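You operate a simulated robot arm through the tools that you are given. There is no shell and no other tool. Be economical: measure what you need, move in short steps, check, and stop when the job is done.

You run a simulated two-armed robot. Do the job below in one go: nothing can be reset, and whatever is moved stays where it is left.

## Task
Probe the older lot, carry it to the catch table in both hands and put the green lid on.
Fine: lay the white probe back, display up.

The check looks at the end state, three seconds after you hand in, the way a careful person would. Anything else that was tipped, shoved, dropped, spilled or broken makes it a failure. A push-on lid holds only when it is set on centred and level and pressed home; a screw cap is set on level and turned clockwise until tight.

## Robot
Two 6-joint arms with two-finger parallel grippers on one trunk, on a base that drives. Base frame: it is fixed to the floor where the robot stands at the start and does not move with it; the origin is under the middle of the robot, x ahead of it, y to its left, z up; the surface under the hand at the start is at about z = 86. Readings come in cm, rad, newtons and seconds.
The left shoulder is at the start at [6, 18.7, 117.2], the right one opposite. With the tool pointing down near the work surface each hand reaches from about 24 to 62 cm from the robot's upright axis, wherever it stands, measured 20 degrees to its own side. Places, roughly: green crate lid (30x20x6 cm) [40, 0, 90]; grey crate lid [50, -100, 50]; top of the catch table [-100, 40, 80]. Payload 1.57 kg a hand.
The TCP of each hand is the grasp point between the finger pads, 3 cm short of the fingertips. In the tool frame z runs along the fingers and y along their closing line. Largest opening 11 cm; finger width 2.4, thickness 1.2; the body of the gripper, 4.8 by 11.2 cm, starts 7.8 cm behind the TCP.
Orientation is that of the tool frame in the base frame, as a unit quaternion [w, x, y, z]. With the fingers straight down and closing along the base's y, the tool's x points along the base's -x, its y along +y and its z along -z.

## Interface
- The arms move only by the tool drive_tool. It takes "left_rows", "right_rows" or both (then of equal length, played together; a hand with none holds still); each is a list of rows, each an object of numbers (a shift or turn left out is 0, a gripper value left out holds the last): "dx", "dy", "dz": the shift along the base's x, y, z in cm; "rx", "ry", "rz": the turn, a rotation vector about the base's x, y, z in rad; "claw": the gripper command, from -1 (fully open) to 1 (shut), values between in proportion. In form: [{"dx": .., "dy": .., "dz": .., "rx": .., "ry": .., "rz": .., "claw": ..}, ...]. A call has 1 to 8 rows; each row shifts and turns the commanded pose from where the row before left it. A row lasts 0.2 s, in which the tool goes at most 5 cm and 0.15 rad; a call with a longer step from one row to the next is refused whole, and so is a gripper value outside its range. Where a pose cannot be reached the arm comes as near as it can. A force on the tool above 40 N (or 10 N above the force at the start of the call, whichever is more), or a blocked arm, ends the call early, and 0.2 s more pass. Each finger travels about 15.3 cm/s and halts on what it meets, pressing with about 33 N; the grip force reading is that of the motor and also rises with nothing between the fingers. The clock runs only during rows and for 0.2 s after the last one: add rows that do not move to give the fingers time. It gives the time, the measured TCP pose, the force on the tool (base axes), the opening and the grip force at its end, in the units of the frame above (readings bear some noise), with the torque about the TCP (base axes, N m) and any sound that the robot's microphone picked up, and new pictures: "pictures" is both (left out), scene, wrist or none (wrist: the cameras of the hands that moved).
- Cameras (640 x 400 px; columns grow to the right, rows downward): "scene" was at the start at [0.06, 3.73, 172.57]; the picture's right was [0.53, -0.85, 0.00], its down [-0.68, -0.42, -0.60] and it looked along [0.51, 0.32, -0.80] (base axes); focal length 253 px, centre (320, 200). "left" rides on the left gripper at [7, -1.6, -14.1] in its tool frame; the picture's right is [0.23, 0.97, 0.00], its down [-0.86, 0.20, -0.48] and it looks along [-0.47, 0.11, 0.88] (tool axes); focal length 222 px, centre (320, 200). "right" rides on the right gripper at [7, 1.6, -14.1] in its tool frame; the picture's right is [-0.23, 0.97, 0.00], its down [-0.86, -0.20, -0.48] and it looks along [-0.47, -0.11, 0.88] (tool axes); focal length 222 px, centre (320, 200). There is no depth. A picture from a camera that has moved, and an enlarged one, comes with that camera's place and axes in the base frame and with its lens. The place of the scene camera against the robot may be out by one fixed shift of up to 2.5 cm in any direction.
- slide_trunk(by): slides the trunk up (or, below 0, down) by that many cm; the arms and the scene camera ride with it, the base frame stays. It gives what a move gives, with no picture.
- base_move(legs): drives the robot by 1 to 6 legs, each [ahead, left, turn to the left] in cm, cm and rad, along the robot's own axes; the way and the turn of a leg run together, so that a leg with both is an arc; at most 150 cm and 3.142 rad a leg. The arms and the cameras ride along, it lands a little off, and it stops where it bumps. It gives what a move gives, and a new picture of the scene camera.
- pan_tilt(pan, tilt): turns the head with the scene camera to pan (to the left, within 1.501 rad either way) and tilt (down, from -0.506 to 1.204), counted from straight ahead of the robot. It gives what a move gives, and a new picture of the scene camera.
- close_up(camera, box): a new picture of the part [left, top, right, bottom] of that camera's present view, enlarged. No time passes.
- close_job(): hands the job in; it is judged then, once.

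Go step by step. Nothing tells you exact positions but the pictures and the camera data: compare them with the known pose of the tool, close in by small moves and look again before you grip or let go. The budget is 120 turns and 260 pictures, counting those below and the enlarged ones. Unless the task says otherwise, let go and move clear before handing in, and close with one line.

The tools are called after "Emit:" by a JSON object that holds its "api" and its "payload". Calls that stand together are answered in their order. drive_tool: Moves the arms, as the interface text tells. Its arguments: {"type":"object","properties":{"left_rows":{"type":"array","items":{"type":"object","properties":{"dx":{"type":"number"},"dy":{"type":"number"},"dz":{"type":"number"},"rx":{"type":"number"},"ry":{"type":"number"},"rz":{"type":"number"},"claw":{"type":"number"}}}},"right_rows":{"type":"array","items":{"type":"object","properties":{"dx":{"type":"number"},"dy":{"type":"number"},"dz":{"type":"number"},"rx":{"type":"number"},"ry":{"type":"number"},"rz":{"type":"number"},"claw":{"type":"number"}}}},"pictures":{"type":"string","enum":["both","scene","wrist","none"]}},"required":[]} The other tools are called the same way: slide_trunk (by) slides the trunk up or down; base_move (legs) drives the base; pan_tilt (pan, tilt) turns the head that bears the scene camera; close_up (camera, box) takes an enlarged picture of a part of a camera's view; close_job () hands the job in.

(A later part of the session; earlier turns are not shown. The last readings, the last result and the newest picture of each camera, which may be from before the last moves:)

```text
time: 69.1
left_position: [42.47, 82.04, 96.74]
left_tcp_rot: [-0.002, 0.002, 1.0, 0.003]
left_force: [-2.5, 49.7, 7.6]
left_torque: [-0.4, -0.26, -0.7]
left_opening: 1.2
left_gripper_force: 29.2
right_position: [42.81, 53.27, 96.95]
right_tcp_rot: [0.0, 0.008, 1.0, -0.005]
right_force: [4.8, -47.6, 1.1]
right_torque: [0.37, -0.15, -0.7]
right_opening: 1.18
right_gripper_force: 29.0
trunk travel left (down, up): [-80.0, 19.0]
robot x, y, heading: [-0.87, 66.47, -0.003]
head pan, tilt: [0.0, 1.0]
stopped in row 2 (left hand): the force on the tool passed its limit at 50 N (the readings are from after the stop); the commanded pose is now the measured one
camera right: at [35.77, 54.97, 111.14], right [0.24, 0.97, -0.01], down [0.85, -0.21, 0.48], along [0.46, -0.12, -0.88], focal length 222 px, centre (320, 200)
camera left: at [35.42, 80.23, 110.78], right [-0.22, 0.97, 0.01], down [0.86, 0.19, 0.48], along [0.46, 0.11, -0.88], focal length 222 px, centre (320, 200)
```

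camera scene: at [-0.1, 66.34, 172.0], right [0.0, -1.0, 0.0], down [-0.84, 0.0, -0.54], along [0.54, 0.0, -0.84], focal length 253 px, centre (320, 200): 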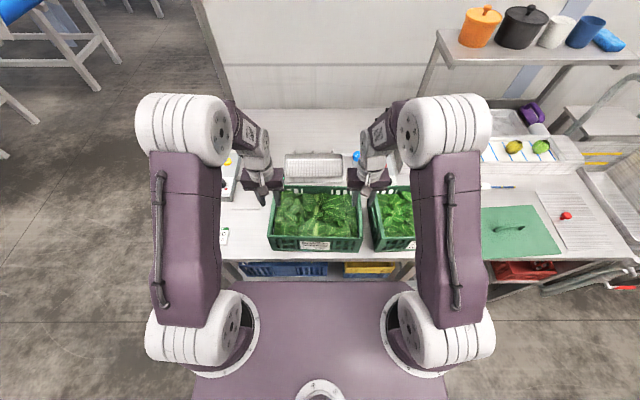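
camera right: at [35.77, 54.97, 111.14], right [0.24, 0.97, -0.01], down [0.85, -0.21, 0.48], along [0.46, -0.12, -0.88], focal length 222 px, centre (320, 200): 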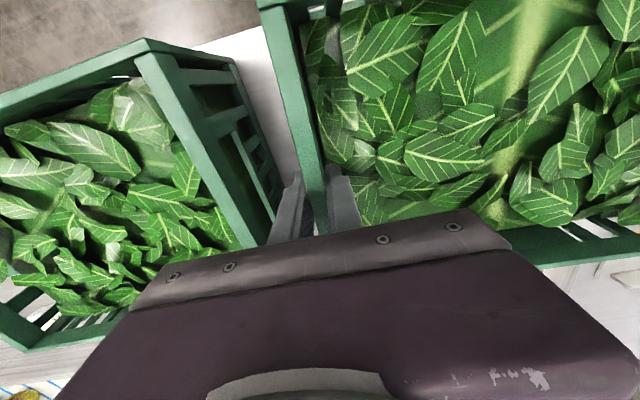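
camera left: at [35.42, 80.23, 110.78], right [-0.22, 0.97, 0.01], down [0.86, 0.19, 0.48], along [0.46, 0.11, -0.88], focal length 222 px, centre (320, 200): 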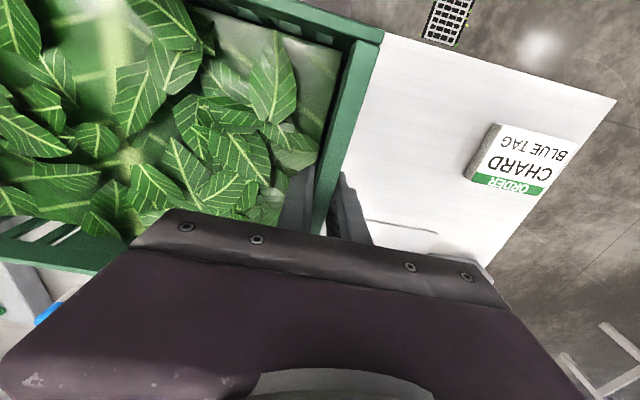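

Both walls are gripped (1.2 cm). I let the lateral tension settle.

Emit:
{"api": "drive_tool", "payload": {"left_rows": [{"claw": 1}, {}, {}], "right_rows": [{"claw": 1}, {}, {}], "pictures": "none"}}

```text
time: 69.4
left_position: [42.28, 81.95, 96.74]
left_tcp_rot: [-0.003, 0.003, 1.0, 0.003]
left_force: [-2.4, 1.8, 5.0]
left_torque: [-0.13, -0.3, -0.72]
left_opening: 1.24
left_gripper_force: 29.3
right_position: [42.83, 53.05, 96.73]
right_tcp_rot: [0.0, 0.008, 1.0, -0.005]
right_force: [3.2, -1.2, 0.0]
right_torque: [0.28, 0.68, -0.72]
right_opening: 1.22
right_gripper_force: 29.0
trunk travel left (down, up): [-80.0, 19.0]
robot x, y, heading: [-0.77, 66.54, -0.004]
head pan, tilt: [0.0, 1.0]
stopped in row 1 (right hand): the force on the tool passed its limit at 59 N (the readings are from after the stop); the commanded pose is now the measured one
```

Tension relaxed. Now a small test lift together.

Emit:
{"api": "drive_tool", "payload": {"left_rows": [{"claw": 1}, {"dz": 1}, {"dz": 1}, {"dz": 1}, {}], "right_rows": [{"claw": 1}, {"dz": 1}, {"dz": 1}, {"dz": 1}, {}], "pictures": "scene"}}

Emit:
{"api": "close_up", "payload": {"camera": "scene", "box": [230, 140, 430, 265]}}

```text
time: 70.6
left_position: [42.25, 81.92, 99.71]
left_tcp_rot: [-0.002, 0.002, 1.0, 0.003]
left_force: [-5.4, -7.7, -1.8]
left_torque: [-0.03, 0.24, -0.7]
left_opening: 1.24
left_gripper_force: 29.4
right_position: [42.72, 53.12, 99.79]
right_tcp_rot: [0.001, 0.007, 1.0, -0.006]
right_force: [5.1, 7.5, -1.4]
right_torque: [0.17, -0.28, -0.68]
right_opening: 1.19
right_gripper_force: 29.5
trunk travel left (down, up): [-80.0, 19.0]
robot x, y, heading: [-0.83, 66.49, -0.002]
head pan, tilt: [0.0, 1.0]
camera scene: at [0.07, 66.35, 172.0], right [0.0, -1.0, 0.0], down [-0.84, 0.0, -0.54], along [0.54, 0.0, -0.84], focal length 253 px, centre (320, 200)
```

scene: 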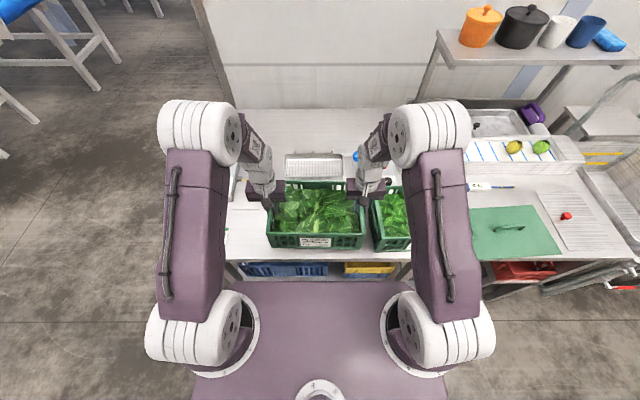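

```text
3.20 times, centred on (330, 202) of scene
camera zoom: at [0.07, 66.35, 172.0], right [0.0, -1.0, 0.0], down [-0.84, 0.0, -0.54], along [0.54, 0.0, -0.84], focal length 809 px, centre (288, 192)
```

zoom: 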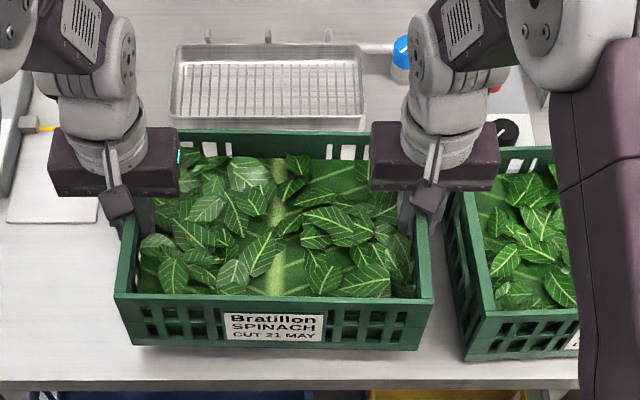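

The crate lifts level and is light. Raising ~14 cm more, watching the forces.

Emit:
{"api": "drive_tool", "payload": {"left_rows": [{"dz": 2}, {"dz": 2}, {"dz": 2}, {"dz": 2}, {"dz": 2}, {"dz": 2}, {"dz": 2}, {}], "right_rows": [{"dz": 2}, {"dz": 2}, {"dz": 2}, {"dz": 2}, {"dz": 2}, {"dz": 2}, {"dz": 2}, {}], "pictures": "scene"}}

```text
time: 72.0
left_position: [42.27, 81.94, 110.93]
left_tcp_rot: [-0.003, 0.004, 1.0, 0.006]
left_force: [-3.4, 1.3, -2.0]
left_torque: [-0.25, -0.83, -0.73]
left_opening: 1.23
left_gripper_force: 29.6
right_position: [42.73, 53.21, 111.07]
right_tcp_rot: [-0.001, 0.008, 1.0, -0.006]
right_force: [4.7, -0.4, -1.7]
right_torque: [0.39, 0.77, -0.61]
right_opening: 1.19
right_gripper_force: 29.2
trunk travel left (down, up): [-80.0, 19.0]
robot x, y, heading: [-0.56, 66.37, -0.006]
head pan, tilt: [0.0, 1.0]
stopped in row 6 (left hand): the force on the tool passed its limit at 41 N (the readings are from after the stop); the commanded pose is now the measured one
camera scene: at [-0.04, 66.35, 172.0], right [0.0, -1.0, 0.0], down [-0.84, 0.0, -0.54], along [0.54, 0.0, -0.84], focal length 253 px, centre (320, 200)
```

scene: 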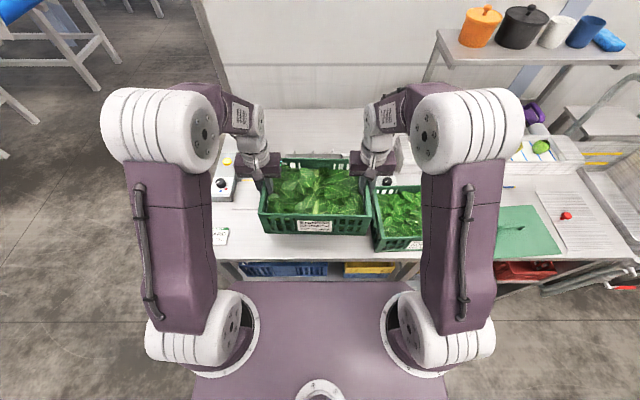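

The lift stopped only from the arms' mutual tension (now relaxed); crate level at bottom z≈100. I back away from the bench and turn left partway to see the catch table.

Emit:
{"api": "base_move", "payload": {"legs": [[-24, 0, 0]]}}

Emit:
{"api": "pan_tilt", "payload": {"pan": 1.5, "tilt": 0.8}}

```text
time: 73.8
left_position: [18.76, 82.04, 111.01]
left_tcp_rot: [-0.003, 0.003, 1.0, 0.006]
left_force: [-4.9, 4.4, -3.1]
left_torque: [-0.13, 0.53, -0.77]
left_opening: 1.23
left_gripper_force: 29.1
right_position: [19.2, 53.2, 110.87]
right_tcp_rot: [-0.003, 0.008, 1.0, -0.007]
right_force: [5.2, -5.7, -1.7]
right_torque: [0.26, -0.49, -0.75]
right_opening: 1.22
right_gripper_force: 29.8
trunk travel left (down, up): [-80.0, 19.0]
robot x, y, heading: [-24.71, 66.52, -0.003]
head pan, tilt: [0.0, 1.0]
camera scene: at [-23.49, 66.44, 172.0], right [0.0, -1.0, 0.0], down [-0.84, 0.0, -0.54], along [0.54, 0.0, -0.84], focal length 253 px, centre (320, 200)
```

scene: 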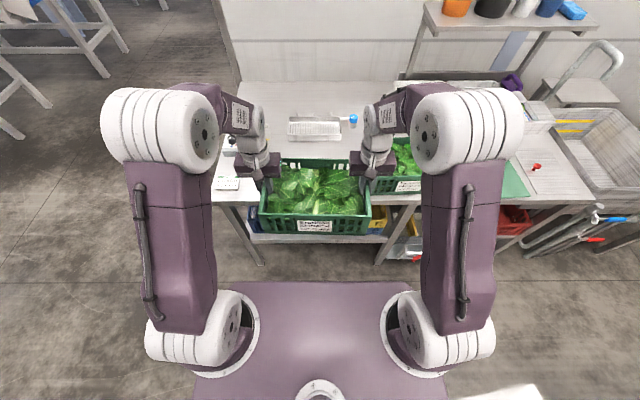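

```text
time: 75.4
left_position: [18.64, 82.0, 110.89]
left_tcp_rot: [-0.003, 0.004, 1.0, 0.006]
left_force: [-4.8, 0.3, -2.4]
left_torque: [-0.13, 0.44, -0.74]
left_opening: 1.23
left_gripper_force: 29.0
right_position: [18.99, 53.23, 111.04]
right_tcp_rot: [0.0, 0.008, 1.0, -0.007]
right_force: [5.6, -0.4, -1.4]
right_torque: [0.31, -0.42, -0.71]
right_opening: 1.18
right_gripper_force: 29.4
trunk travel left (down, up): [-80.0, 19.0]
robot x, y, heading: [-24.43, 66.93, -0.002]
head pan, tilt: [1.499, 0.799]
camera scene: at [-30.05, 74.51, 173.52], right [1.0, -0.08, 0.0], down [-0.06, -0.71, -0.7], along [0.05, 0.7, -0.72], focal length 253 px, centre (320, 200)
```

scene: 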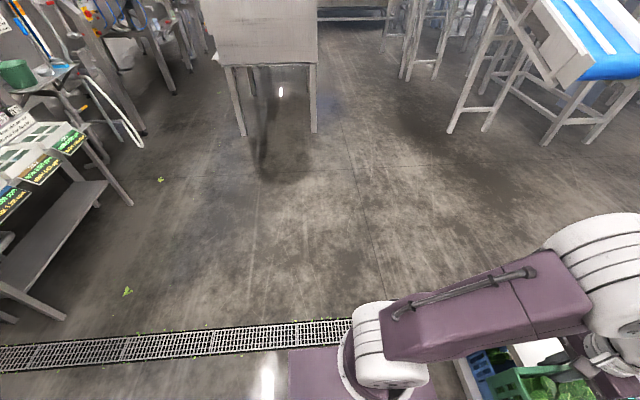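

The left side is clear. Turning left 1.2 rad and looking again.

Emit:
{"api": "base_move", "payload": {"legs": [[0, 0, 1.2]]}}

```text
time: 78.8
left_position: [-24.01, 112.44, 110.98]
left_tcp_rot: [-0.005, -0.569, 0.823, 0.002]
left_force: [-2.0, -4.2, -2.2]
left_torque: [0.11, -0.23, -0.72]
left_opening: 1.22
left_gripper_force: 29.5
right_position: [3.21, 102.64, 111.05]
right_tcp_rot: [0.002, -0.564, 0.825, -0.007]
right_force: [3.2, 4.6, -1.0]
right_torque: [-0.06, 0.39, -0.67]
right_opening: 1.17
right_gripper_force: 29.5
trunk travel left (down, up): [-80.0, 19.0]
robot x, y, heading: [-24.58, 66.76, 1.21]
head pan, tilt: [1.499, 0.799]
camera scene: at [-34.16, 64.27, 173.52], right [0.42, 0.91, 0.0], down [0.65, -0.3, -0.7], along [-0.63, 0.29, -0.72], focal length 253 px, centre (320, 200)
```

scene: 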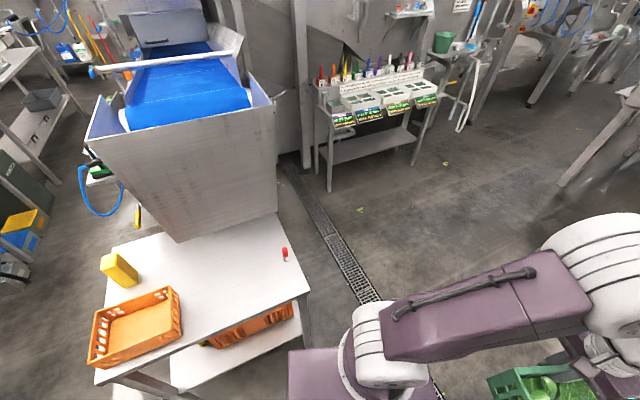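

I see the catch table: front edge x≈-74.5, y 9–79, with an orange crate at y 5–33, a yellow bottle at the back left, and a small red bottle near (-91, 74). The free spot is about (-88, 52.5). I turn to face it.

Emit:
{"api": "base_move", "payload": {"legs": [[0, 0, 1.932]]}}

Emit:
{"api": "pan_tilt", "payload": {"pan": 0, "tilt": 0.8}}

```text
time: 84.0
left_position: [-66.62, 48.61, 110.92]
left_tcp_rot: [0.006, 1.0, 0.028, 0.003]
left_force: [5.0, -0.1, -3.0]
left_torque: [0.18, 0.21, -0.71]
left_opening: 1.19
left_gripper_force: 29.5
right_position: [-68.76, 77.28, 111.05]
right_tcp_rot: [-0.007, 1.0, 0.024, 0.001]
right_force: [-5.9, 0.0, -1.8]
right_torque: [-0.3, -0.25, -0.67]
right_opening: 1.21
right_gripper_force: 29.7
trunk travel left (down, up): [-80.0, 19.0]
robot x, y, heading: [-24.45, 66.71, -3.087]
head pan, tilt: [1.499, 0.799]
camera scene: at [-18.96, 58.73, 173.52], right [-1.0, 0.01, 0.0], down [0.01, 0.72, -0.7], along [-0.01, -0.7, -0.72], focal length 253 px, centre (320, 200)
```

scene: 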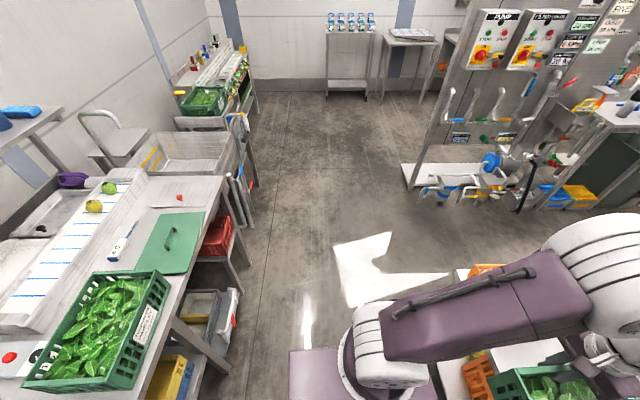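

```text
time: 85.5
left_position: [-66.44, 48.52, 110.97]
left_tcp_rot: [0.005, 1.0, 0.028, 0.004]
left_force: [5.0, 0.2, -3.0]
left_torque: [0.13, -0.39, -0.7]
left_opening: 1.22
left_gripper_force: 29.3
right_position: [-68.86, 77.3, 111.03]
right_tcp_rot: [-0.007, 1.0, 0.024, 0.0]
right_force: [-5.2, 0.1, -0.6]
right_torque: [-0.3, 0.34, -0.64]
right_opening: 1.2
right_gripper_force: 29.4
trunk travel left (down, up): [-80.0, 19.0]
robot x, y, heading: [-24.9, 66.66, -3.083]
head pan, tilt: [0.0, 0.799]
camera scene: at [-26.91, 66.3, 173.51], right [-0.06, 1.0, 0.0], down [0.72, 0.04, -0.7], along [-0.7, -0.04, -0.72], focal length 253 px, centre (320, 200)
```

scene: 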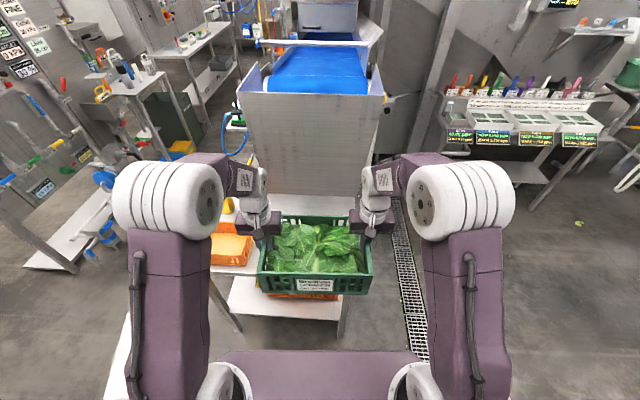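

Slightly over-turned (0.058). I correct the heading, slide left to y≈53.5, and approach to about 12 cm, then re-measure.

Emit:
{"api": "base_move", "payload": {"legs": [[0, 0, -0.057], [0, 13.2, 0], [8, 0, 0]]}}

Emit:
{"api": "close_up", "payload": {"camera": "scene", "box": [180, 130, 460, 305]}}

```text
time: 88.0
left_position: [-75.07, 37.41, 111.15]
left_tcp_rot: [0.005, 1.0, 0.0, 0.001]
left_force: [4.7, -0.2, -2.8]
left_torque: [0.14, 0.15, -0.71]
left_opening: 1.24
left_gripper_force: 29.1
right_position: [-75.74, 66.27, 111.19]
right_tcp_rot: [-0.005, 1.0, -0.005, -0.001]
right_force: [-4.3, 0.4, -0.5]
right_torque: [-0.33, -0.09, -0.64]
right_opening: 1.21
right_gripper_force: 29.2
trunk travel left (down, up): [-80.0, 19.0]
robot x, y, heading: [-32.62, 53.24, -3.139]
head pan, tilt: [0.0, 0.799]
camera scene: at [-34.27, 52.94, 173.52], right [0.0, 1.0, 0.0], down [0.71, 0.0, -0.7], along [-0.7, 0.0, -0.71], focal length 253 px, centre (320, 200)
```

scene: 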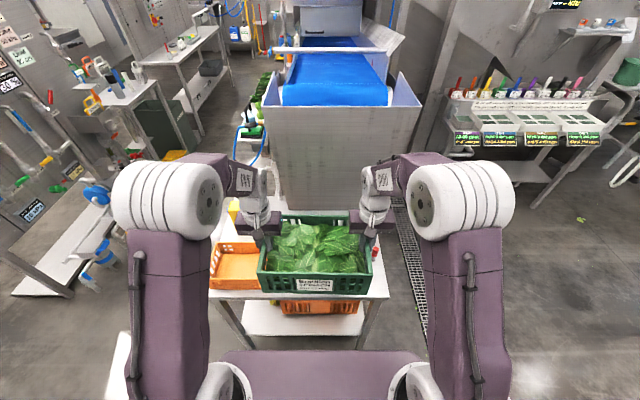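

```text
2.29 times, centred on (320, 218) of scene
camera zoom: at [-34.27, 52.94, 173.52], right [0.0, 1.0, 0.0], down [0.71, 0.0, -0.7], along [-0.7, 0.0, -0.71], focal length 578 px, centre (320, 160)
```

zoom: 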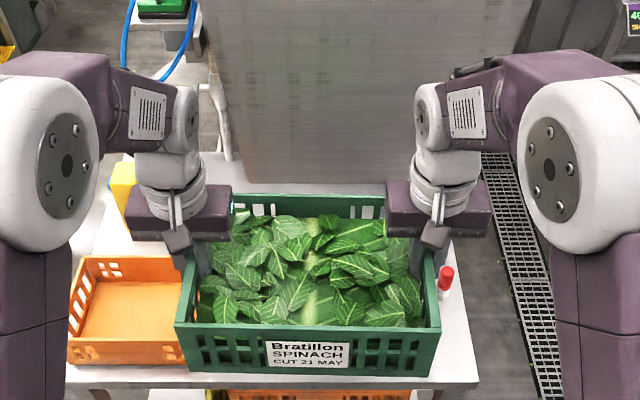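

The free gap spans y≈34–74, so I target crate centre (-88, 54). Driving 12.6 ahead and 2.2 right.

Emit:
{"api": "base_move", "payload": {"legs": [[12.6, -2.2, 0]]}}

Emit:
{"api": "close_up", "payload": {"camera": "scene", "box": [180, 130, 460, 305]}}

Emit:
{"api": "close_up", "payload": {"camera": "left", "box": [0, 0, 640, 400]}}

Emit:
{"api": "close_up", "payload": {"camera": "right", "box": [0, 0, 640, 400]}}

```text
time: 89.2
left_position: [-88.39, 39.55, 110.9]
left_tcp_rot: [0.005, 1.0, 0.0, 0.003]
left_force: [4.7, 0.8, -3.2]
left_torque: [0.06, -0.89, -0.73]
left_opening: 1.2
left_gripper_force: 29.7
right_position: [-89.02, 68.39, 111.23]
right_tcp_rot: [-0.006, 1.0, -0.003, 0.001]
right_force: [-3.8, 0.1, 0.1]
right_torque: [-0.39, 0.91, -0.31]
right_opening: 1.2
right_gripper_force: 29.3
trunk travel left (down, up): [-80.0, 19.0]
robot x, y, heading: [-44.97, 55.04, -3.142]
head pan, tilt: [0.0, 0.799]
camera scene: at [-47.75, 55.07, 173.51], right [0.0, 1.0, 0.0], down [0.72, 0.0, -0.7], along [-0.7, 0.0, -0.72], focal length 253 px, centre (320, 200)
```

scene: 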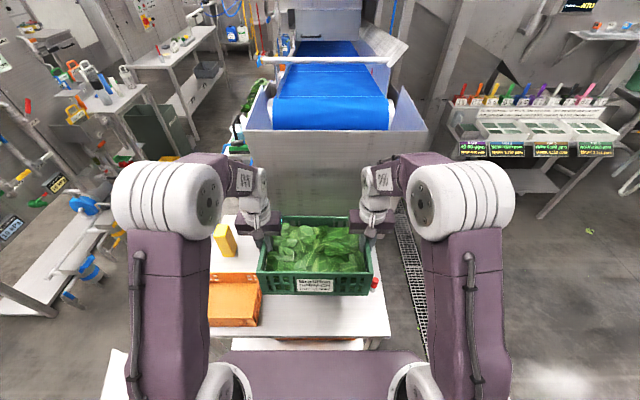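

```text
2.29 times, centred on (320, 218) of scene
camera zoom: at [-47.75, 55.07, 173.51], right [0.0, 1.0, 0.0], down [0.72, 0.0, -0.7], along [-0.7, 0.0, -0.72], focal length 578 px, centre (320, 160)
```

zoom: 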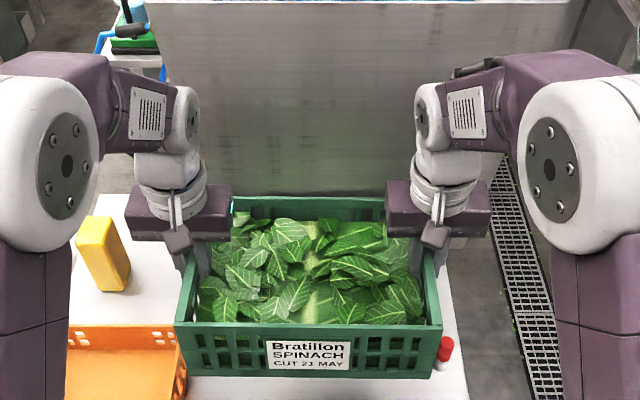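

```text
1.00 times, centred on (320, 200) of left (not enlarged: the box is as wide or as high as the picture)
camera zoom: at [-81.46, 41.25, 125.02], right [0.23, -0.97, 0.01], down [-0.86, -0.19, 0.48], along [-0.46, -0.12, -0.88], focal length 222 px, centre (320, 200)
```

zoom: 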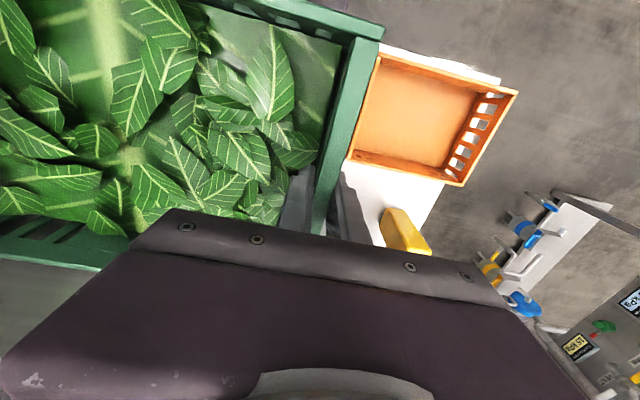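

```text
1.00 times, centred on (320, 200) of right (not enlarged: the box is as wide or as high as the picture)
camera zoom: at [-82.01, 66.42, 125.3], right [-0.24, -0.97, -0.01], down [-0.85, 0.2, 0.48], along [-0.46, 0.12, -0.88], focal length 222 px, centre (320, 200)
```

zoom: 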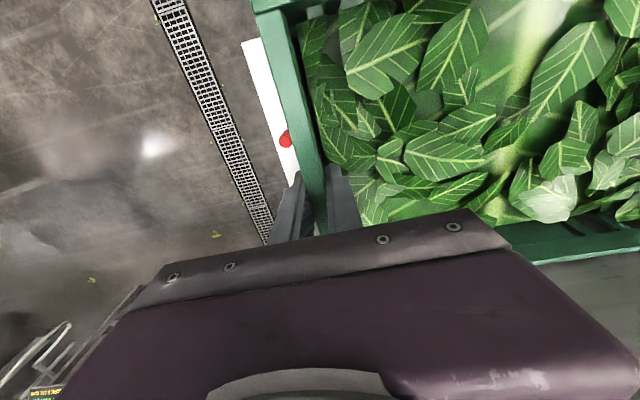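

The spot is clear: orange crate edge y=32.7, red bottle edge y≈74, crate spans y 39–69. I lower with the trunk (rigidly) by 17 cm, then finish with the arms.

Emit:
{"api": "slide_trunk", "payload": {"by": -17}}

Emit:
{"api": "close_up", "payload": {"camera": "scene", "box": [180, 130, 460, 305]}}

```text
time: 91.2
left_position: [-88.18, 39.57, 93.9]
left_tcp_rot: [0.005, 1.0, 0.0, 0.003]
left_force: [3.4, -1.1, -3.2]
left_torque: [0.13, -0.77, -0.78]
left_opening: 1.21
left_gripper_force: 29.3
right_position: [-88.88, 68.4, 94.06]
right_tcp_rot: [-0.007, 1.0, -0.004, 0.0]
right_force: [-3.2, 0.4, -0.5]
right_torque: [-0.35, 0.76, -0.15]
right_opening: 1.21
right_gripper_force: 29.3
trunk travel left (down, up): [-63.0, 36.0]
robot x, y, heading: [-45.43, 55.25, -3.138]
head pan, tilt: [0.0, 0.799]
```

```text
2.29 times, centred on (320, 218) of scene
camera zoom: at [-47.72, 55.09, 156.52], right [0.0, 1.0, 0.0], down [0.72, 0.0, -0.7], along [-0.7, 0.0, -0.72], focal length 578 px, centre (320, 160)
```

zoom: 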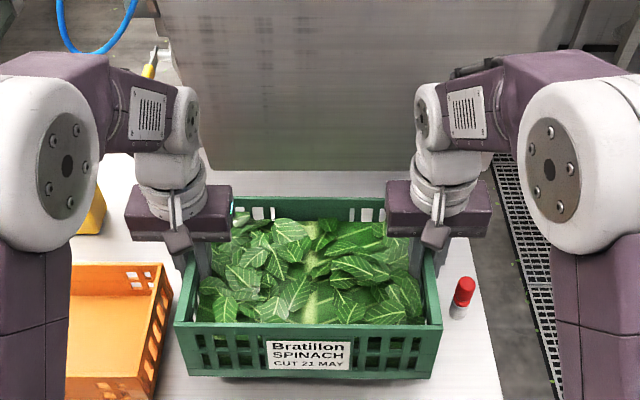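

About 3 cm to go. Lowering by small arm steps until contact.

Emit:
{"api": "drive_tool", "payload": {"left_rows": [{"dz": -1}, {"dz": -1}, {"dz": -0.5}, {"dz": -0.4}, {}], "right_rows": [{"dz": -1}, {"dz": -1}, {"dz": -0.5}, {"dz": -0.4}, {}], "pictures": "none"}}

```text
time: 92.3
left_position: [-88.09, 39.5, 91.08]
left_tcp_rot: [0.005, 1.0, 0.0, 0.002]
left_force: [1.8, -12.1, -1.7]
left_torque: [0.36, 0.98, -0.61]
left_opening: 1.2
left_gripper_force: 29.2
right_position: [-88.84, 68.3, 91.35]
right_tcp_rot: [-0.007, 1.0, -0.004, -0.001]
right_force: [-4.0, 12.8, 13.7]
right_torque: [-0.41, 0.43, -0.1]
right_opening: 1.19
right_gripper_force: 28.7
trunk travel left (down, up): [-63.0, 36.0]
robot x, y, heading: [-45.55, 55.5, -3.143]
head pan, tilt: [0.0, 0.799]
```

The right side has touched down; lowering the left a touch, then both slightly.

Emit:
{"api": "drive_tool", "payload": {"left_rows": [{"dz": -0.3}, {"dz": -0.2}, {}], "pictures": "none"}}

```text
time: 93.2
left_position: [-88.01, 39.54, 90.82]
left_tcp_rot: [0.005, 1.0, 0.001, 0.002]
left_force: [10.9, -13.0, 23.4]
left_torque: [0.5, 0.55, -0.54]
left_opening: 1.21
left_gripper_force: 28.8
right_position: [-88.57, 68.22, 91.34]
right_tcp_rot: [-0.007, 1.0, -0.004, -0.002]
right_force: [-5.1, 8.1, -3.7]
right_torque: [-0.15, 0.95, -0.15]
right_opening: 1.18
right_gripper_force: 29.2
trunk travel left (down, up): [-63.0, 36.0]
robot x, y, heading: [-44.78, 55.45, -3.137]
head pan, tilt: [0.0, 0.799]
```

Down on both sides. Opening both jaws slightly (3.5 cm) and rising clear.

Emit:
{"api": "drive_tool", "payload": {"left_rows": [{"dz": 0.15}, {}, {"claw": 0.36}, {}, {"dz": 2}, {"dz": 3}, {"dz": 4}, {"dz": 4}], "right_rows": [{"dz": -0.25}, {}, {"claw": 0.36}, {}, {"dz": 2}, {"dz": 3}, {"dz": 4}, {"dz": 4}], "pictures": "scene"}}

Emit:
{"api": "close_up", "payload": {"camera": "scene", "box": [180, 130, 460, 305]}}

```text
time: 95.0
left_position: [-88.05, 39.46, 103.73]
left_tcp_rot: [0.005, 1.0, 0.0, 0.002]
left_force: [-0.2, 0.2, 0.1]
left_torque: [0.0, 0.0, 0.01]
left_opening: 3.51
left_gripper_force: 0.1
right_position: [-88.75, 68.45, 103.93]
right_tcp_rot: [-0.006, 1.0, -0.005, -0.001]
right_force: [0.5, 0.6, 0.2]
right_torque: [-0.06, 0.02, 0.01]
right_opening: 3.54
right_gripper_force: 0.0
trunk travel left (down, up): [-63.0, 36.0]
robot x, y, heading: [-45.02, 55.23, -3.141]
head pan, tilt: [0.0, 0.799]
camera scene: at [-47.44, 55.1, 156.51], right [0.0, 1.0, 0.0], down [0.72, 0.0, -0.7], along [-0.7, 0.0, -0.72], focal length 253 px, centre (320, 200)
```

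scene: 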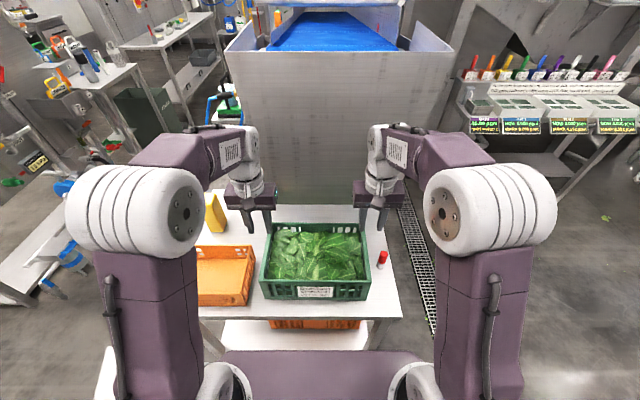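

```text
2.29 times, centred on (320, 218) of scene
camera zoom: at [-47.44, 55.1, 156.51], right [0.0, 1.0, 0.0], down [0.72, 0.0, -0.7], along [-0.7, 0.0, -0.72], focal length 578 px, centre (320, 160)
```

zoom: 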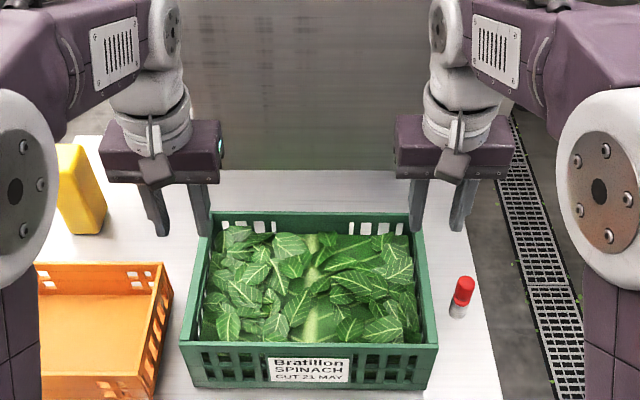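

The crate stands squarely on the table, centre ≈ (-88.8, 53.9), rim z≈93. Now I raise, back off, and return to the bench for the green lid.

Emit:
{"api": "slide_trunk", "payload": {"by": 17}}

Emit:
{"api": "base_move", "payload": {"legs": [[-21, 0, 0], [0, 0, 3.141]]}}

Emit:
{"api": "pan_tilt", "payload": {"pan": -0.5, "tilt": 0.9}}

```text
time: 96.9
left_position: [-88.21, 39.45, 120.72]
left_tcp_rot: [0.005, 1.0, -0.001, 0.003]
left_force: [0.3, -0.4, -0.5]
left_torque: [0.02, 0.04, 0.0]
left_opening: 3.54
left_gripper_force: 0.1
right_position: [-88.97, 68.5, 120.72]
right_tcp_rot: [-0.006, 1.0, -0.005, 0.0]
right_force: [0.2, -0.1, -0.3]
right_torque: [0.02, 0.01, 0.0]
right_opening: 3.5
right_gripper_force: 0.0
trunk travel left (down, up): [-80.0, 19.0]
robot x, y, heading: [-44.98, 55.39, -3.136]
head pan, tilt: [0.0, 0.799]
```

```text
time: 105.8
left_position: [19.76, 68.9, 120.75]
left_tcp_rot: [-0.002, 0.025, 1.0, 0.005]
left_force: [0.5, 0.9, 0.9]
left_torque: [-0.02, -0.01, -0.03]
left_opening: 3.51
left_gripper_force: 0.0
right_position: [19.0, 39.86, 120.72]
right_tcp_rot: [-0.001, 0.029, 1.0, -0.007]
right_force: [0.1, -0.2, -0.3]
right_torque: [0.0, 0.0, 0.0]
right_opening: 3.52
right_gripper_force: 0.0
trunk travel left (down, up): [-80.0, 19.0]
robot x, y, heading: [-24.05, 55.03, -0.055]
head pan, tilt: [0.0, 0.799]
camera scene: at [-22.28, 55.02, 173.51], right [-0.05, -1.0, 0.0], down [-0.72, 0.03, -0.7], along [0.7, -0.03, -0.72], focal length 253 px, centre (320, 200)
```

scene: 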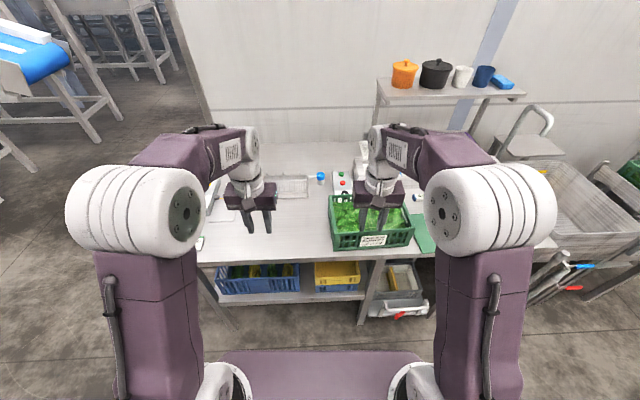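

```text
time: 106.7
left_position: [19.73, 69.01, 120.65]
left_tcp_rot: [-0.003, 0.024, 1.0, 0.005]
left_force: [0.1, 0.3, 0.6]
left_torque: [-0.01, -0.02, -0.01]
left_opening: 3.53
left_gripper_force: 0.1
right_position: [19.03, 39.95, 120.85]
right_tcp_rot: [0.0, 0.03, 1.0, -0.007]
right_force: [-0.1, -0.4, -0.2]
right_torque: [-0.03, 0.01, 0.01]
right_opening: 3.51
right_gripper_force: 0.0
trunk travel left (down, up): [-80.0, 19.0]
robot x, y, heading: [-23.54, 55.19, -0.052]
head pan, tilt: [-0.499, 0.901]
camera scene: at [-23.89, 51.5, 172.73], right [-0.52, -0.85, 0.0], down [-0.67, 0.41, -0.62], along [0.53, -0.32, -0.78], focal length 253 px, centre (320, 200)
```

scene: 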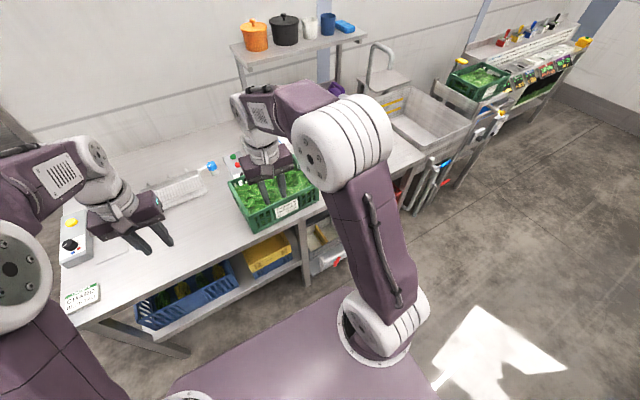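

Straightening, and driving along to the lid.

Emit:
{"api": "base_move", "payload": {"legs": [[0, 0, 0.053], [0, -45, 0], [22, 0, 0]]}}

Emit:
{"api": "pan_tilt", "payload": {"pan": 0, "tilt": 1.0}}

```text
time: 111.1
left_position: [40.9, 27.2, 120.8]
left_tcp_rot: [-0.002, -0.003, 1.0, 0.006]
left_force: [-0.3, 0.1, -0.1]
left_torque: [-0.02, -0.06, 0.01]
left_opening: 3.55
left_gripper_force: 0.0
right_position: [41.85, -1.82, 120.92]
right_tcp_rot: [0.002, 0.0, 1.0, -0.006]
right_force: [-0.4, 0.4, 0.8]
right_torque: [0.04, -0.03, 0.01]
right_opening: 3.52
right_gripper_force: 0.1
trunk travel left (down, up): [-80.0, 19.0]
robot x, y, heading: [-1.62, 11.12, 0.013]
head pan, tilt: [-0.499, 0.901]
camera scene: at [-1.63, 7.33, 172.73], right [-0.47, -0.88, 0.0], down [-0.69, 0.37, -0.62], along [0.55, -0.29, -0.78], focal length 253 px, centre (320, 200)
```

scene: 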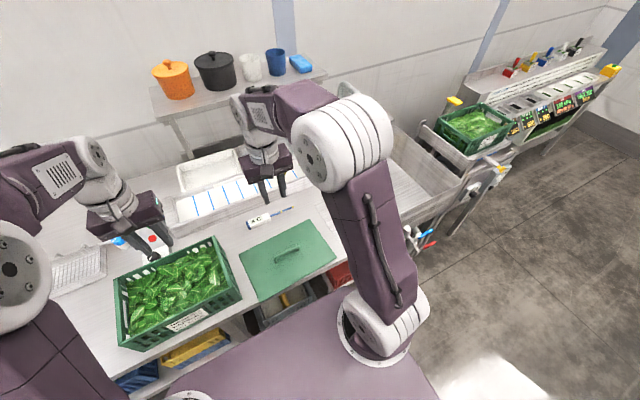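

```text
time: 112.0
left_position: [41.16, 27.23, 120.6]
left_tcp_rot: [-0.002, -0.002, 1.0, 0.005]
left_force: [0.8, -0.1, -0.5]
left_torque: [0.01, 0.0, 0.02]
left_opening: 3.54
left_gripper_force: 0.0
right_position: [42.13, -1.79, 120.78]
right_tcp_rot: [0.0, 0.001, 1.0, -0.006]
right_force: [-0.1, -0.8, -0.5]
right_torque: [-0.03, 0.02, -0.01]
right_opening: 3.51
right_gripper_force: 0.0
trunk travel left (down, up): [-80.0, 19.0]
robot x, y, heading: [-1.47, 10.91, 0.005]
head pan, tilt: [0.0, 1.0]
camera scene: at [-0.97, 10.94, 172.0], right [0.01, -1.0, 0.0], down [-0.84, -0.01, -0.54], along [0.54, 0.01, -0.84], focal length 253 px, centre (320, 200)
```

scene: 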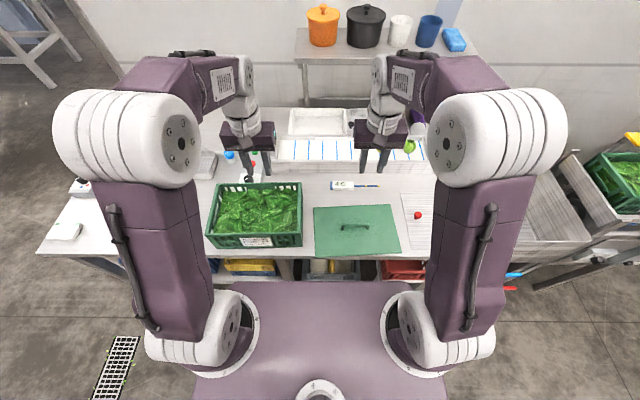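

Emit:
{"api": "close_up", "payload": {"camera": "scene", "box": [290, 170, 430, 258]}}

```text
4.55 times, centred on (360, 214) of scene
camera zoom: at [-0.97, 10.94, 172.0], right [0.01, -1.0, 0.0], down [-0.84, -0.01, -0.54], along [0.54, 0.01, -0.84], focal length 1149 px, centre (138, 136)
```

zoom: 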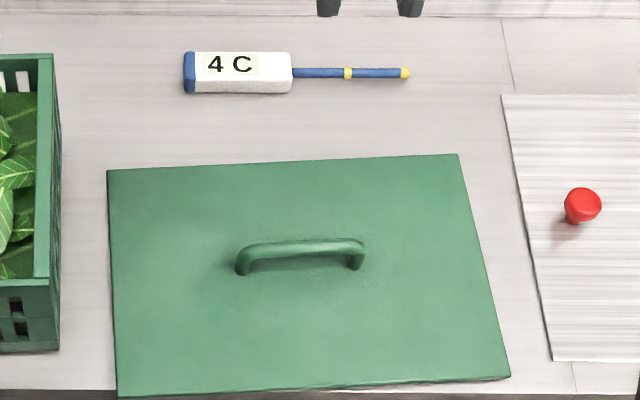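

Lid centre ≈ (40.4, -1.2), yaw ≈ +0.06, handle bar top z≈92 along y. I turn the right hand across the handle and open it.

Emit:
{"api": "drive_tool", "payload": {"right_rows": [{"rx": 0.012, "dx": -0.3, "dz": -1, "claw": 0}, {"rz": -0.15, "dz": -1}, {"rz": -0.15, "dz": -1}, {"rz": -0.15, "dz": -1}, {"rz": -0.15, "dz": -1}, {"rz": -0.15, "dz": -1}, {"rz": -0.15, "dz": -1}, {"rz": -0.15, "dz": -1}], "pictures": "none"}}

Emit:
{"api": "drive_tool", "payload": {"right_rows": [{"rz": -0.15, "dx": -0.5, "dy": 0.3}, {"rz": -0.15, "dx": -0.5, "dy": 0.3}, {"rz": -0.15, "dx": -0.5}, {"dz": -3}, {}], "pictures": "wrist"}}

```text
time: 113.8
left_position: [41.14, 27.2, 120.64]
left_tcp_rot: [-0.003, -0.004, 1.0, 0.006]
left_force: [-0.3, -0.5, 0.2]
left_torque: [-0.01, -0.01, 0.0]
left_opening: 3.51
left_gripper_force: 0.0
right_position: [41.88, -1.96, 112.78]
right_tcp_rot: [0.0, 0.503, 0.864, -0.001]
right_force: [-0.5, -0.3, -0.1]
right_torque: [-0.01, -0.01, -0.04]
right_opening: 5.51
right_gripper_force: 0.0
trunk travel left (down, up): [-80.0, 19.0]
robot x, y, heading: [-1.82, 11.12, 0.013]
head pan, tilt: [0.0, 1.0]
```

```text
time: 115.0
left_position: [41.19, 27.24, 120.76]
left_tcp_rot: [-0.003, -0.004, 1.0, 0.005]
left_force: [0.2, 0.3, -0.5]
left_torque: [0.0, 0.0, 0.03]
left_opening: 3.52
left_gripper_force: 0.1
right_position: [40.28, -1.25, 109.86]
right_tcp_rot: [0.0, 0.683, 0.731, 0.0]
right_force: [-0.6, -0.1, 0.6]
right_torque: [0.03, 0.01, -0.03]
right_opening: 5.51
right_gripper_force: 0.1
trunk travel left (down, up): [-80.0, 19.0]
robot x, y, heading: [-1.83, 11.01, 0.015]
head pan, tilt: [0.0, 1.0]
camera right: at [41.38, 5.75, 124.04], right [0.99, -0.16, 0.0], down [-0.14, -0.87, 0.48], along [-0.08, -0.47, -0.88], focal length 222 px, centre (320, 200)
```

right: 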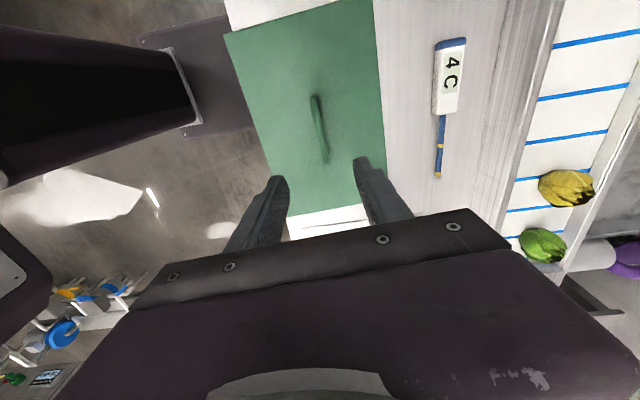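

TCP sits over the handle centre (40.3, -1.2), yaw matched. Lowering to z≈92 and closing.

Emit:
{"api": "drive_tool", "payload": {"right_rows": [{"dz": -5}, {"dz": -5}, {"dz": -4}, {"dz": -2.5}, {"dz": -1.4}, {}], "pictures": "wrist"}}

Emit:
{"api": "close_up", "payload": {"camera": "scene", "box": [290, 150, 450, 250]}}

```text
time: 116.4
left_position: [41.08, 27.12, 120.8]
left_tcp_rot: [-0.002, -0.004, 1.0, 0.005]
left_force: [0.0, 0.4, -0.3]
left_torque: [0.0, 0.01, 0.03]
left_opening: 3.53
left_gripper_force: 0.3
right_position: [40.1, -1.19, 91.91]
right_tcp_rot: [0.0, 0.682, 0.731, 0.0]
right_force: [0.5, -1.1, 0.4]
right_torque: [0.0, 0.01, 0.01]
right_opening: 5.54
right_gripper_force: 0.0
trunk travel left (down, up): [-80.0, 19.0]
robot x, y, heading: [-1.75, 11.18, 0.006]
head pan, tilt: [0.0, 1.0]
camera right: at [41.21, 5.83, 106.17], right [0.99, -0.16, 0.0], down [-0.14, -0.87, 0.48], along [-0.08, -0.47, -0.88], focal length 222 px, centre (320, 200)
```

right: 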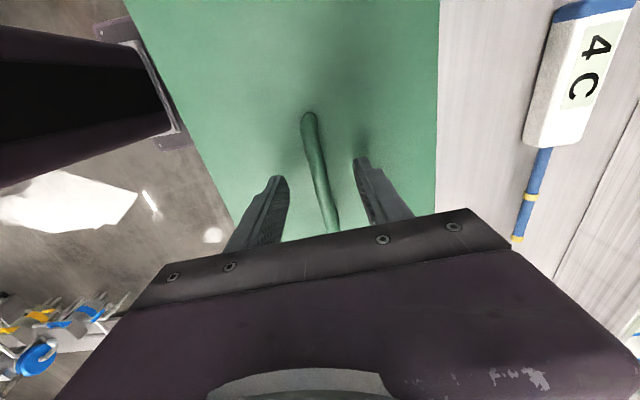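

```text
4.00 times, centred on (370, 200) of scene
camera zoom: at [-1.06, 10.95, 172.0], right [0.01, -1.0, 0.0], down [-0.84, -0.01, -0.54], along [0.54, 0.01, -0.84], focal length 1012 px, centre (120, 200)
```

zoom: 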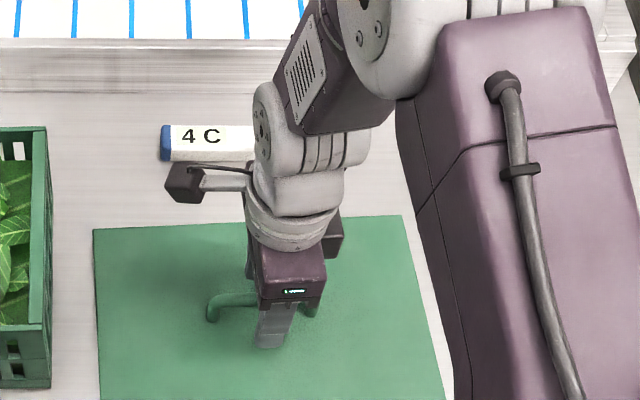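

The bar is between the fingers, but I'm ~1 cm right of its centre. Shifting +0.9 in y, then closing.

Emit:
{"api": "drive_tool", "payload": {"right_rows": [{"dy": 0.9}, {"dz": -0.4}, {"claw": 1}, {}, {}, {}], "pictures": "wrist"}}

```text
time: 117.8
left_position: [41.12, 27.22, 120.73]
left_tcp_rot: [-0.003, -0.004, 1.0, 0.005]
left_force: [-0.1, -0.1, -0.6]
left_torque: [-0.02, 0.0, -0.01]
left_opening: 3.48
left_gripper_force: 0.1
right_position: [40.3, -0.23, 91.54]
right_tcp_rot: [-0.001, 0.682, 0.732, 0.0]
right_force: [-0.5, 0.5, 0.2]
right_torque: [0.01, 0.02, -0.05]
right_opening: 1.11
right_gripper_force: 28.7
trunk travel left (down, up): [-80.0, 19.0]
robot x, y, heading: [-1.47, 11.0, 0.014]
head pan, tilt: [0.0, 1.0]
camera right: at [41.32, 6.73, 105.65], right [0.99, -0.16, 0.0], down [-0.14, -0.87, 0.48], along [-0.08, -0.47, -0.88], focal length 222 px, centre (320, 200)
```

right: 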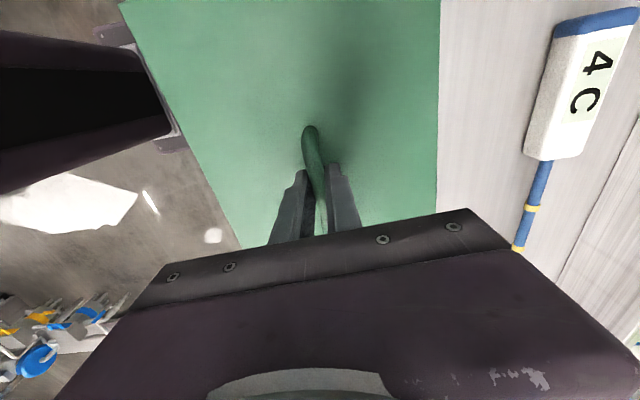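

Handle gripped (1.1 cm). Test lift.

Emit:
{"api": "drive_tool", "payload": {"right_rows": [{"dz": 1}, {"dz": 2}, {"dz": 2}, {"dz": 3}, {"dz": 4}, {"dz": 4}, {"dz": 4}, {}], "pictures": "both"}}

Emit:
{"api": "close_up", "payload": {"camera": "scene", "box": [280, 120, 460, 250]}}

```text
time: 119.6
left_position: [41.21, 27.14, 120.63]
left_tcp_rot: [-0.003, -0.003, 1.0, 0.005]
left_force: [-0.1, -0.4, -0.5]
left_torque: [-0.03, -0.01, -0.03]
left_opening: 3.52
left_gripper_force: 0.0
right_position: [40.24, -0.29, 111.56]
right_tcp_rot: [0.0, 0.682, 0.731, 0.0]
right_force: [0.1, 0.0, -0.9]
right_torque: [0.01, 0.0, 0.02]
right_opening: 1.11
right_gripper_force: 29.1
trunk travel left (down, up): [-80.0, 19.0]
robot x, y, heading: [-1.58, 10.96, 0.007]
head pan, tilt: [0.0, 1.0]
camera scene: at [-0.95, 10.94, 172.0], right [0.01, -1.0, 0.0], down [-0.84, -0.01, -0.54], along [0.54, 0.01, -0.84], focal length 253 px, centre (320, 200)
camera right: at [41.44, 6.78, 125.82], right [0.99, -0.16, 0.0], down [-0.14, -0.87, 0.48], along [-0.08, -0.47, -0.88], focal length 222 px, centre (320, 200)
```

scene: 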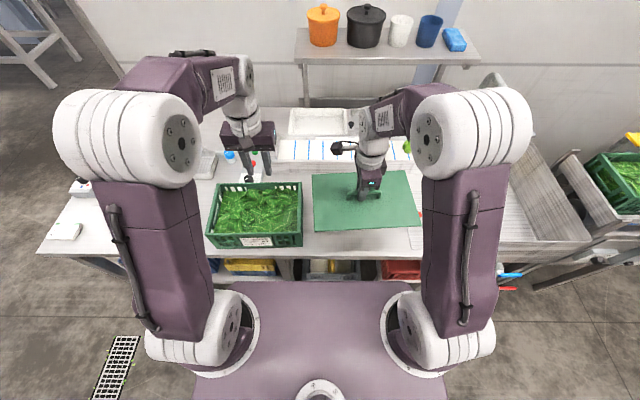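
right: 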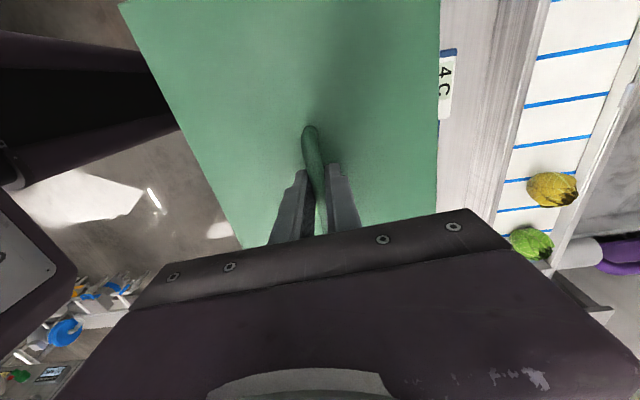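

```text
3.08 times, centred on (370, 185) of scene
camera zoom: at [-0.95, 10.94, 172.0], right [0.01, -1.0, 0.0], down [-0.84, -0.01, -0.54], along [0.54, 0.01, -0.84], focal length 778 px, centre (166, 246)
```

zoom: 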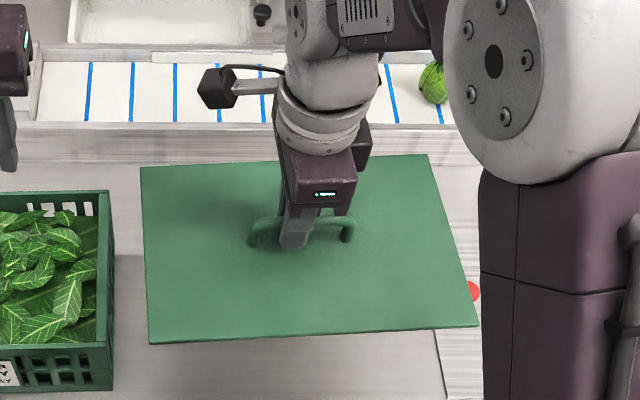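

The lid hangs level and firm. I tuck the left hand back, back away, slide left and turn to the catch table.

Emit:
{"api": "drive_tool", "payload": {"left_rows": [{"dx": -3, "dy": 2.5}, {"dx": -3, "dy": 2.5}, {"dx": -3, "dy": 2.5, "dz": 1}, {"dx": -3, "dy": 2.5, "dz": 1}, {"dx": -3, "dy": 2.5, "dz": 1}, {"dx": -1, "dy": 2, "dz": 1}], "pictures": "none"}}

Emit:
{"api": "base_move", "payload": {"legs": [[-23, 0, 0], [0, 38, 0], [0, 0, 1.6]]}}

```text
time: 121.0
left_position: [25.22, 42.08, 124.75]
left_tcp_rot: [-0.002, -0.003, 1.0, 0.006]
left_force: [-0.3, -0.3, -0.1]
left_torque: [-0.01, 0.03, 0.03]
left_opening: 3.52
left_gripper_force: 0.1
right_position: [40.38, -0.24, 111.48]
right_tcp_rot: [0.001, 0.683, 0.731, -0.001]
right_force: [-0.7, -0.4, -1.8]
right_torque: [-0.01, 0.02, -0.01]
right_opening: 1.12
right_gripper_force: 28.8
trunk travel left (down, up): [-80.0, 19.0]
robot x, y, heading: [-1.68, 11.21, 0.011]
head pan, tilt: [0.0, 1.0]
```

```text
time: 128.7
left_position: [-56.62, 75.37, 124.68]
left_tcp_rot: [0.006, 0.722, -0.691, -0.001]
left_force: [0.5, -0.7, -0.1]
left_torque: [0.03, -0.04, 0.0]
left_opening: 3.51
left_gripper_force: 0.1
right_position: [-15.08, 92.23, 111.52]
right_tcp_rot: [0.0, -0.054, 0.999, -0.001]
right_force: [0.6, 0.4, -1.7]
right_torque: [-0.03, -0.01, -0.03]
right_opening: 1.09
right_gripper_force: 28.5
trunk travel left (down, up): [-80.0, 19.0]
robot x, y, heading: [-24.95, 49.36, 1.621]
head pan, tilt: [0.0, 1.0]
camera scene: at [-25.2, 50.64, 172.0], right [1.0, 0.05, 0.0], down [0.04, -0.84, -0.54], along [-0.03, 0.54, -0.84], focal length 253 px, centre (320, 200)
```

scene: 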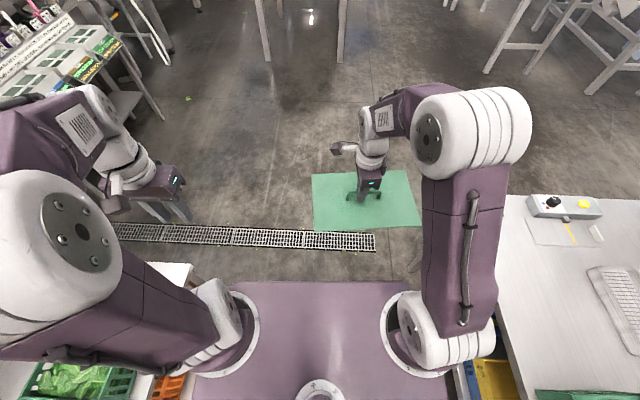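

Emit:
{"api": "base_move", "payload": {"legs": [[0, 0, 1.5]]}}

```text
time: 132.8
left_position: [-52.92, 20.26, 124.78]
left_tcp_rot: [0.006, 1.0, -0.017, 0.003]
left_force: [-0.1, -0.3, 0.2]
left_torque: [-0.02, 0.02, 0.01]
left_opening: 3.53
left_gripper_force: 0.0
right_position: [-66.4, 62.97, 111.6]
right_tcp_rot: [0.0, 0.717, -0.697, 0.0]
right_force: [-0.4, 0.6, -2.0]
right_torque: [-0.04, -0.02, -0.02]
right_opening: 1.11
right_gripper_force: 29.0
trunk travel left (down, up): [-80.0, 19.0]
robot x, y, heading: [-24.81, 49.8, 3.11]
head pan, tilt: [0.0, 1.0]
camera scene: at [-26.17, 49.69, 172.0], right [0.03, 1.0, 0.0], down [0.84, -0.03, -0.54], along [-0.54, 0.02, -0.84], focal length 253 px, centre (320, 200)
```

scene: 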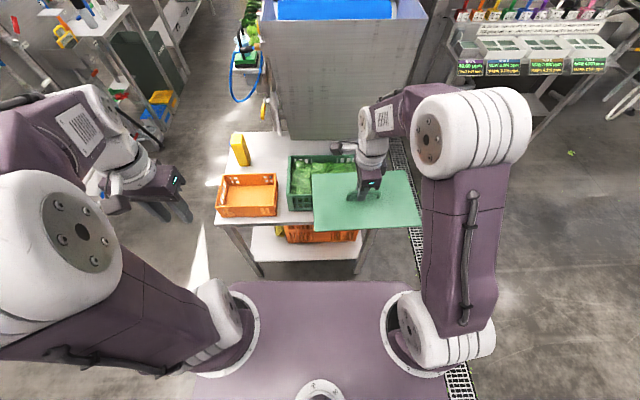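

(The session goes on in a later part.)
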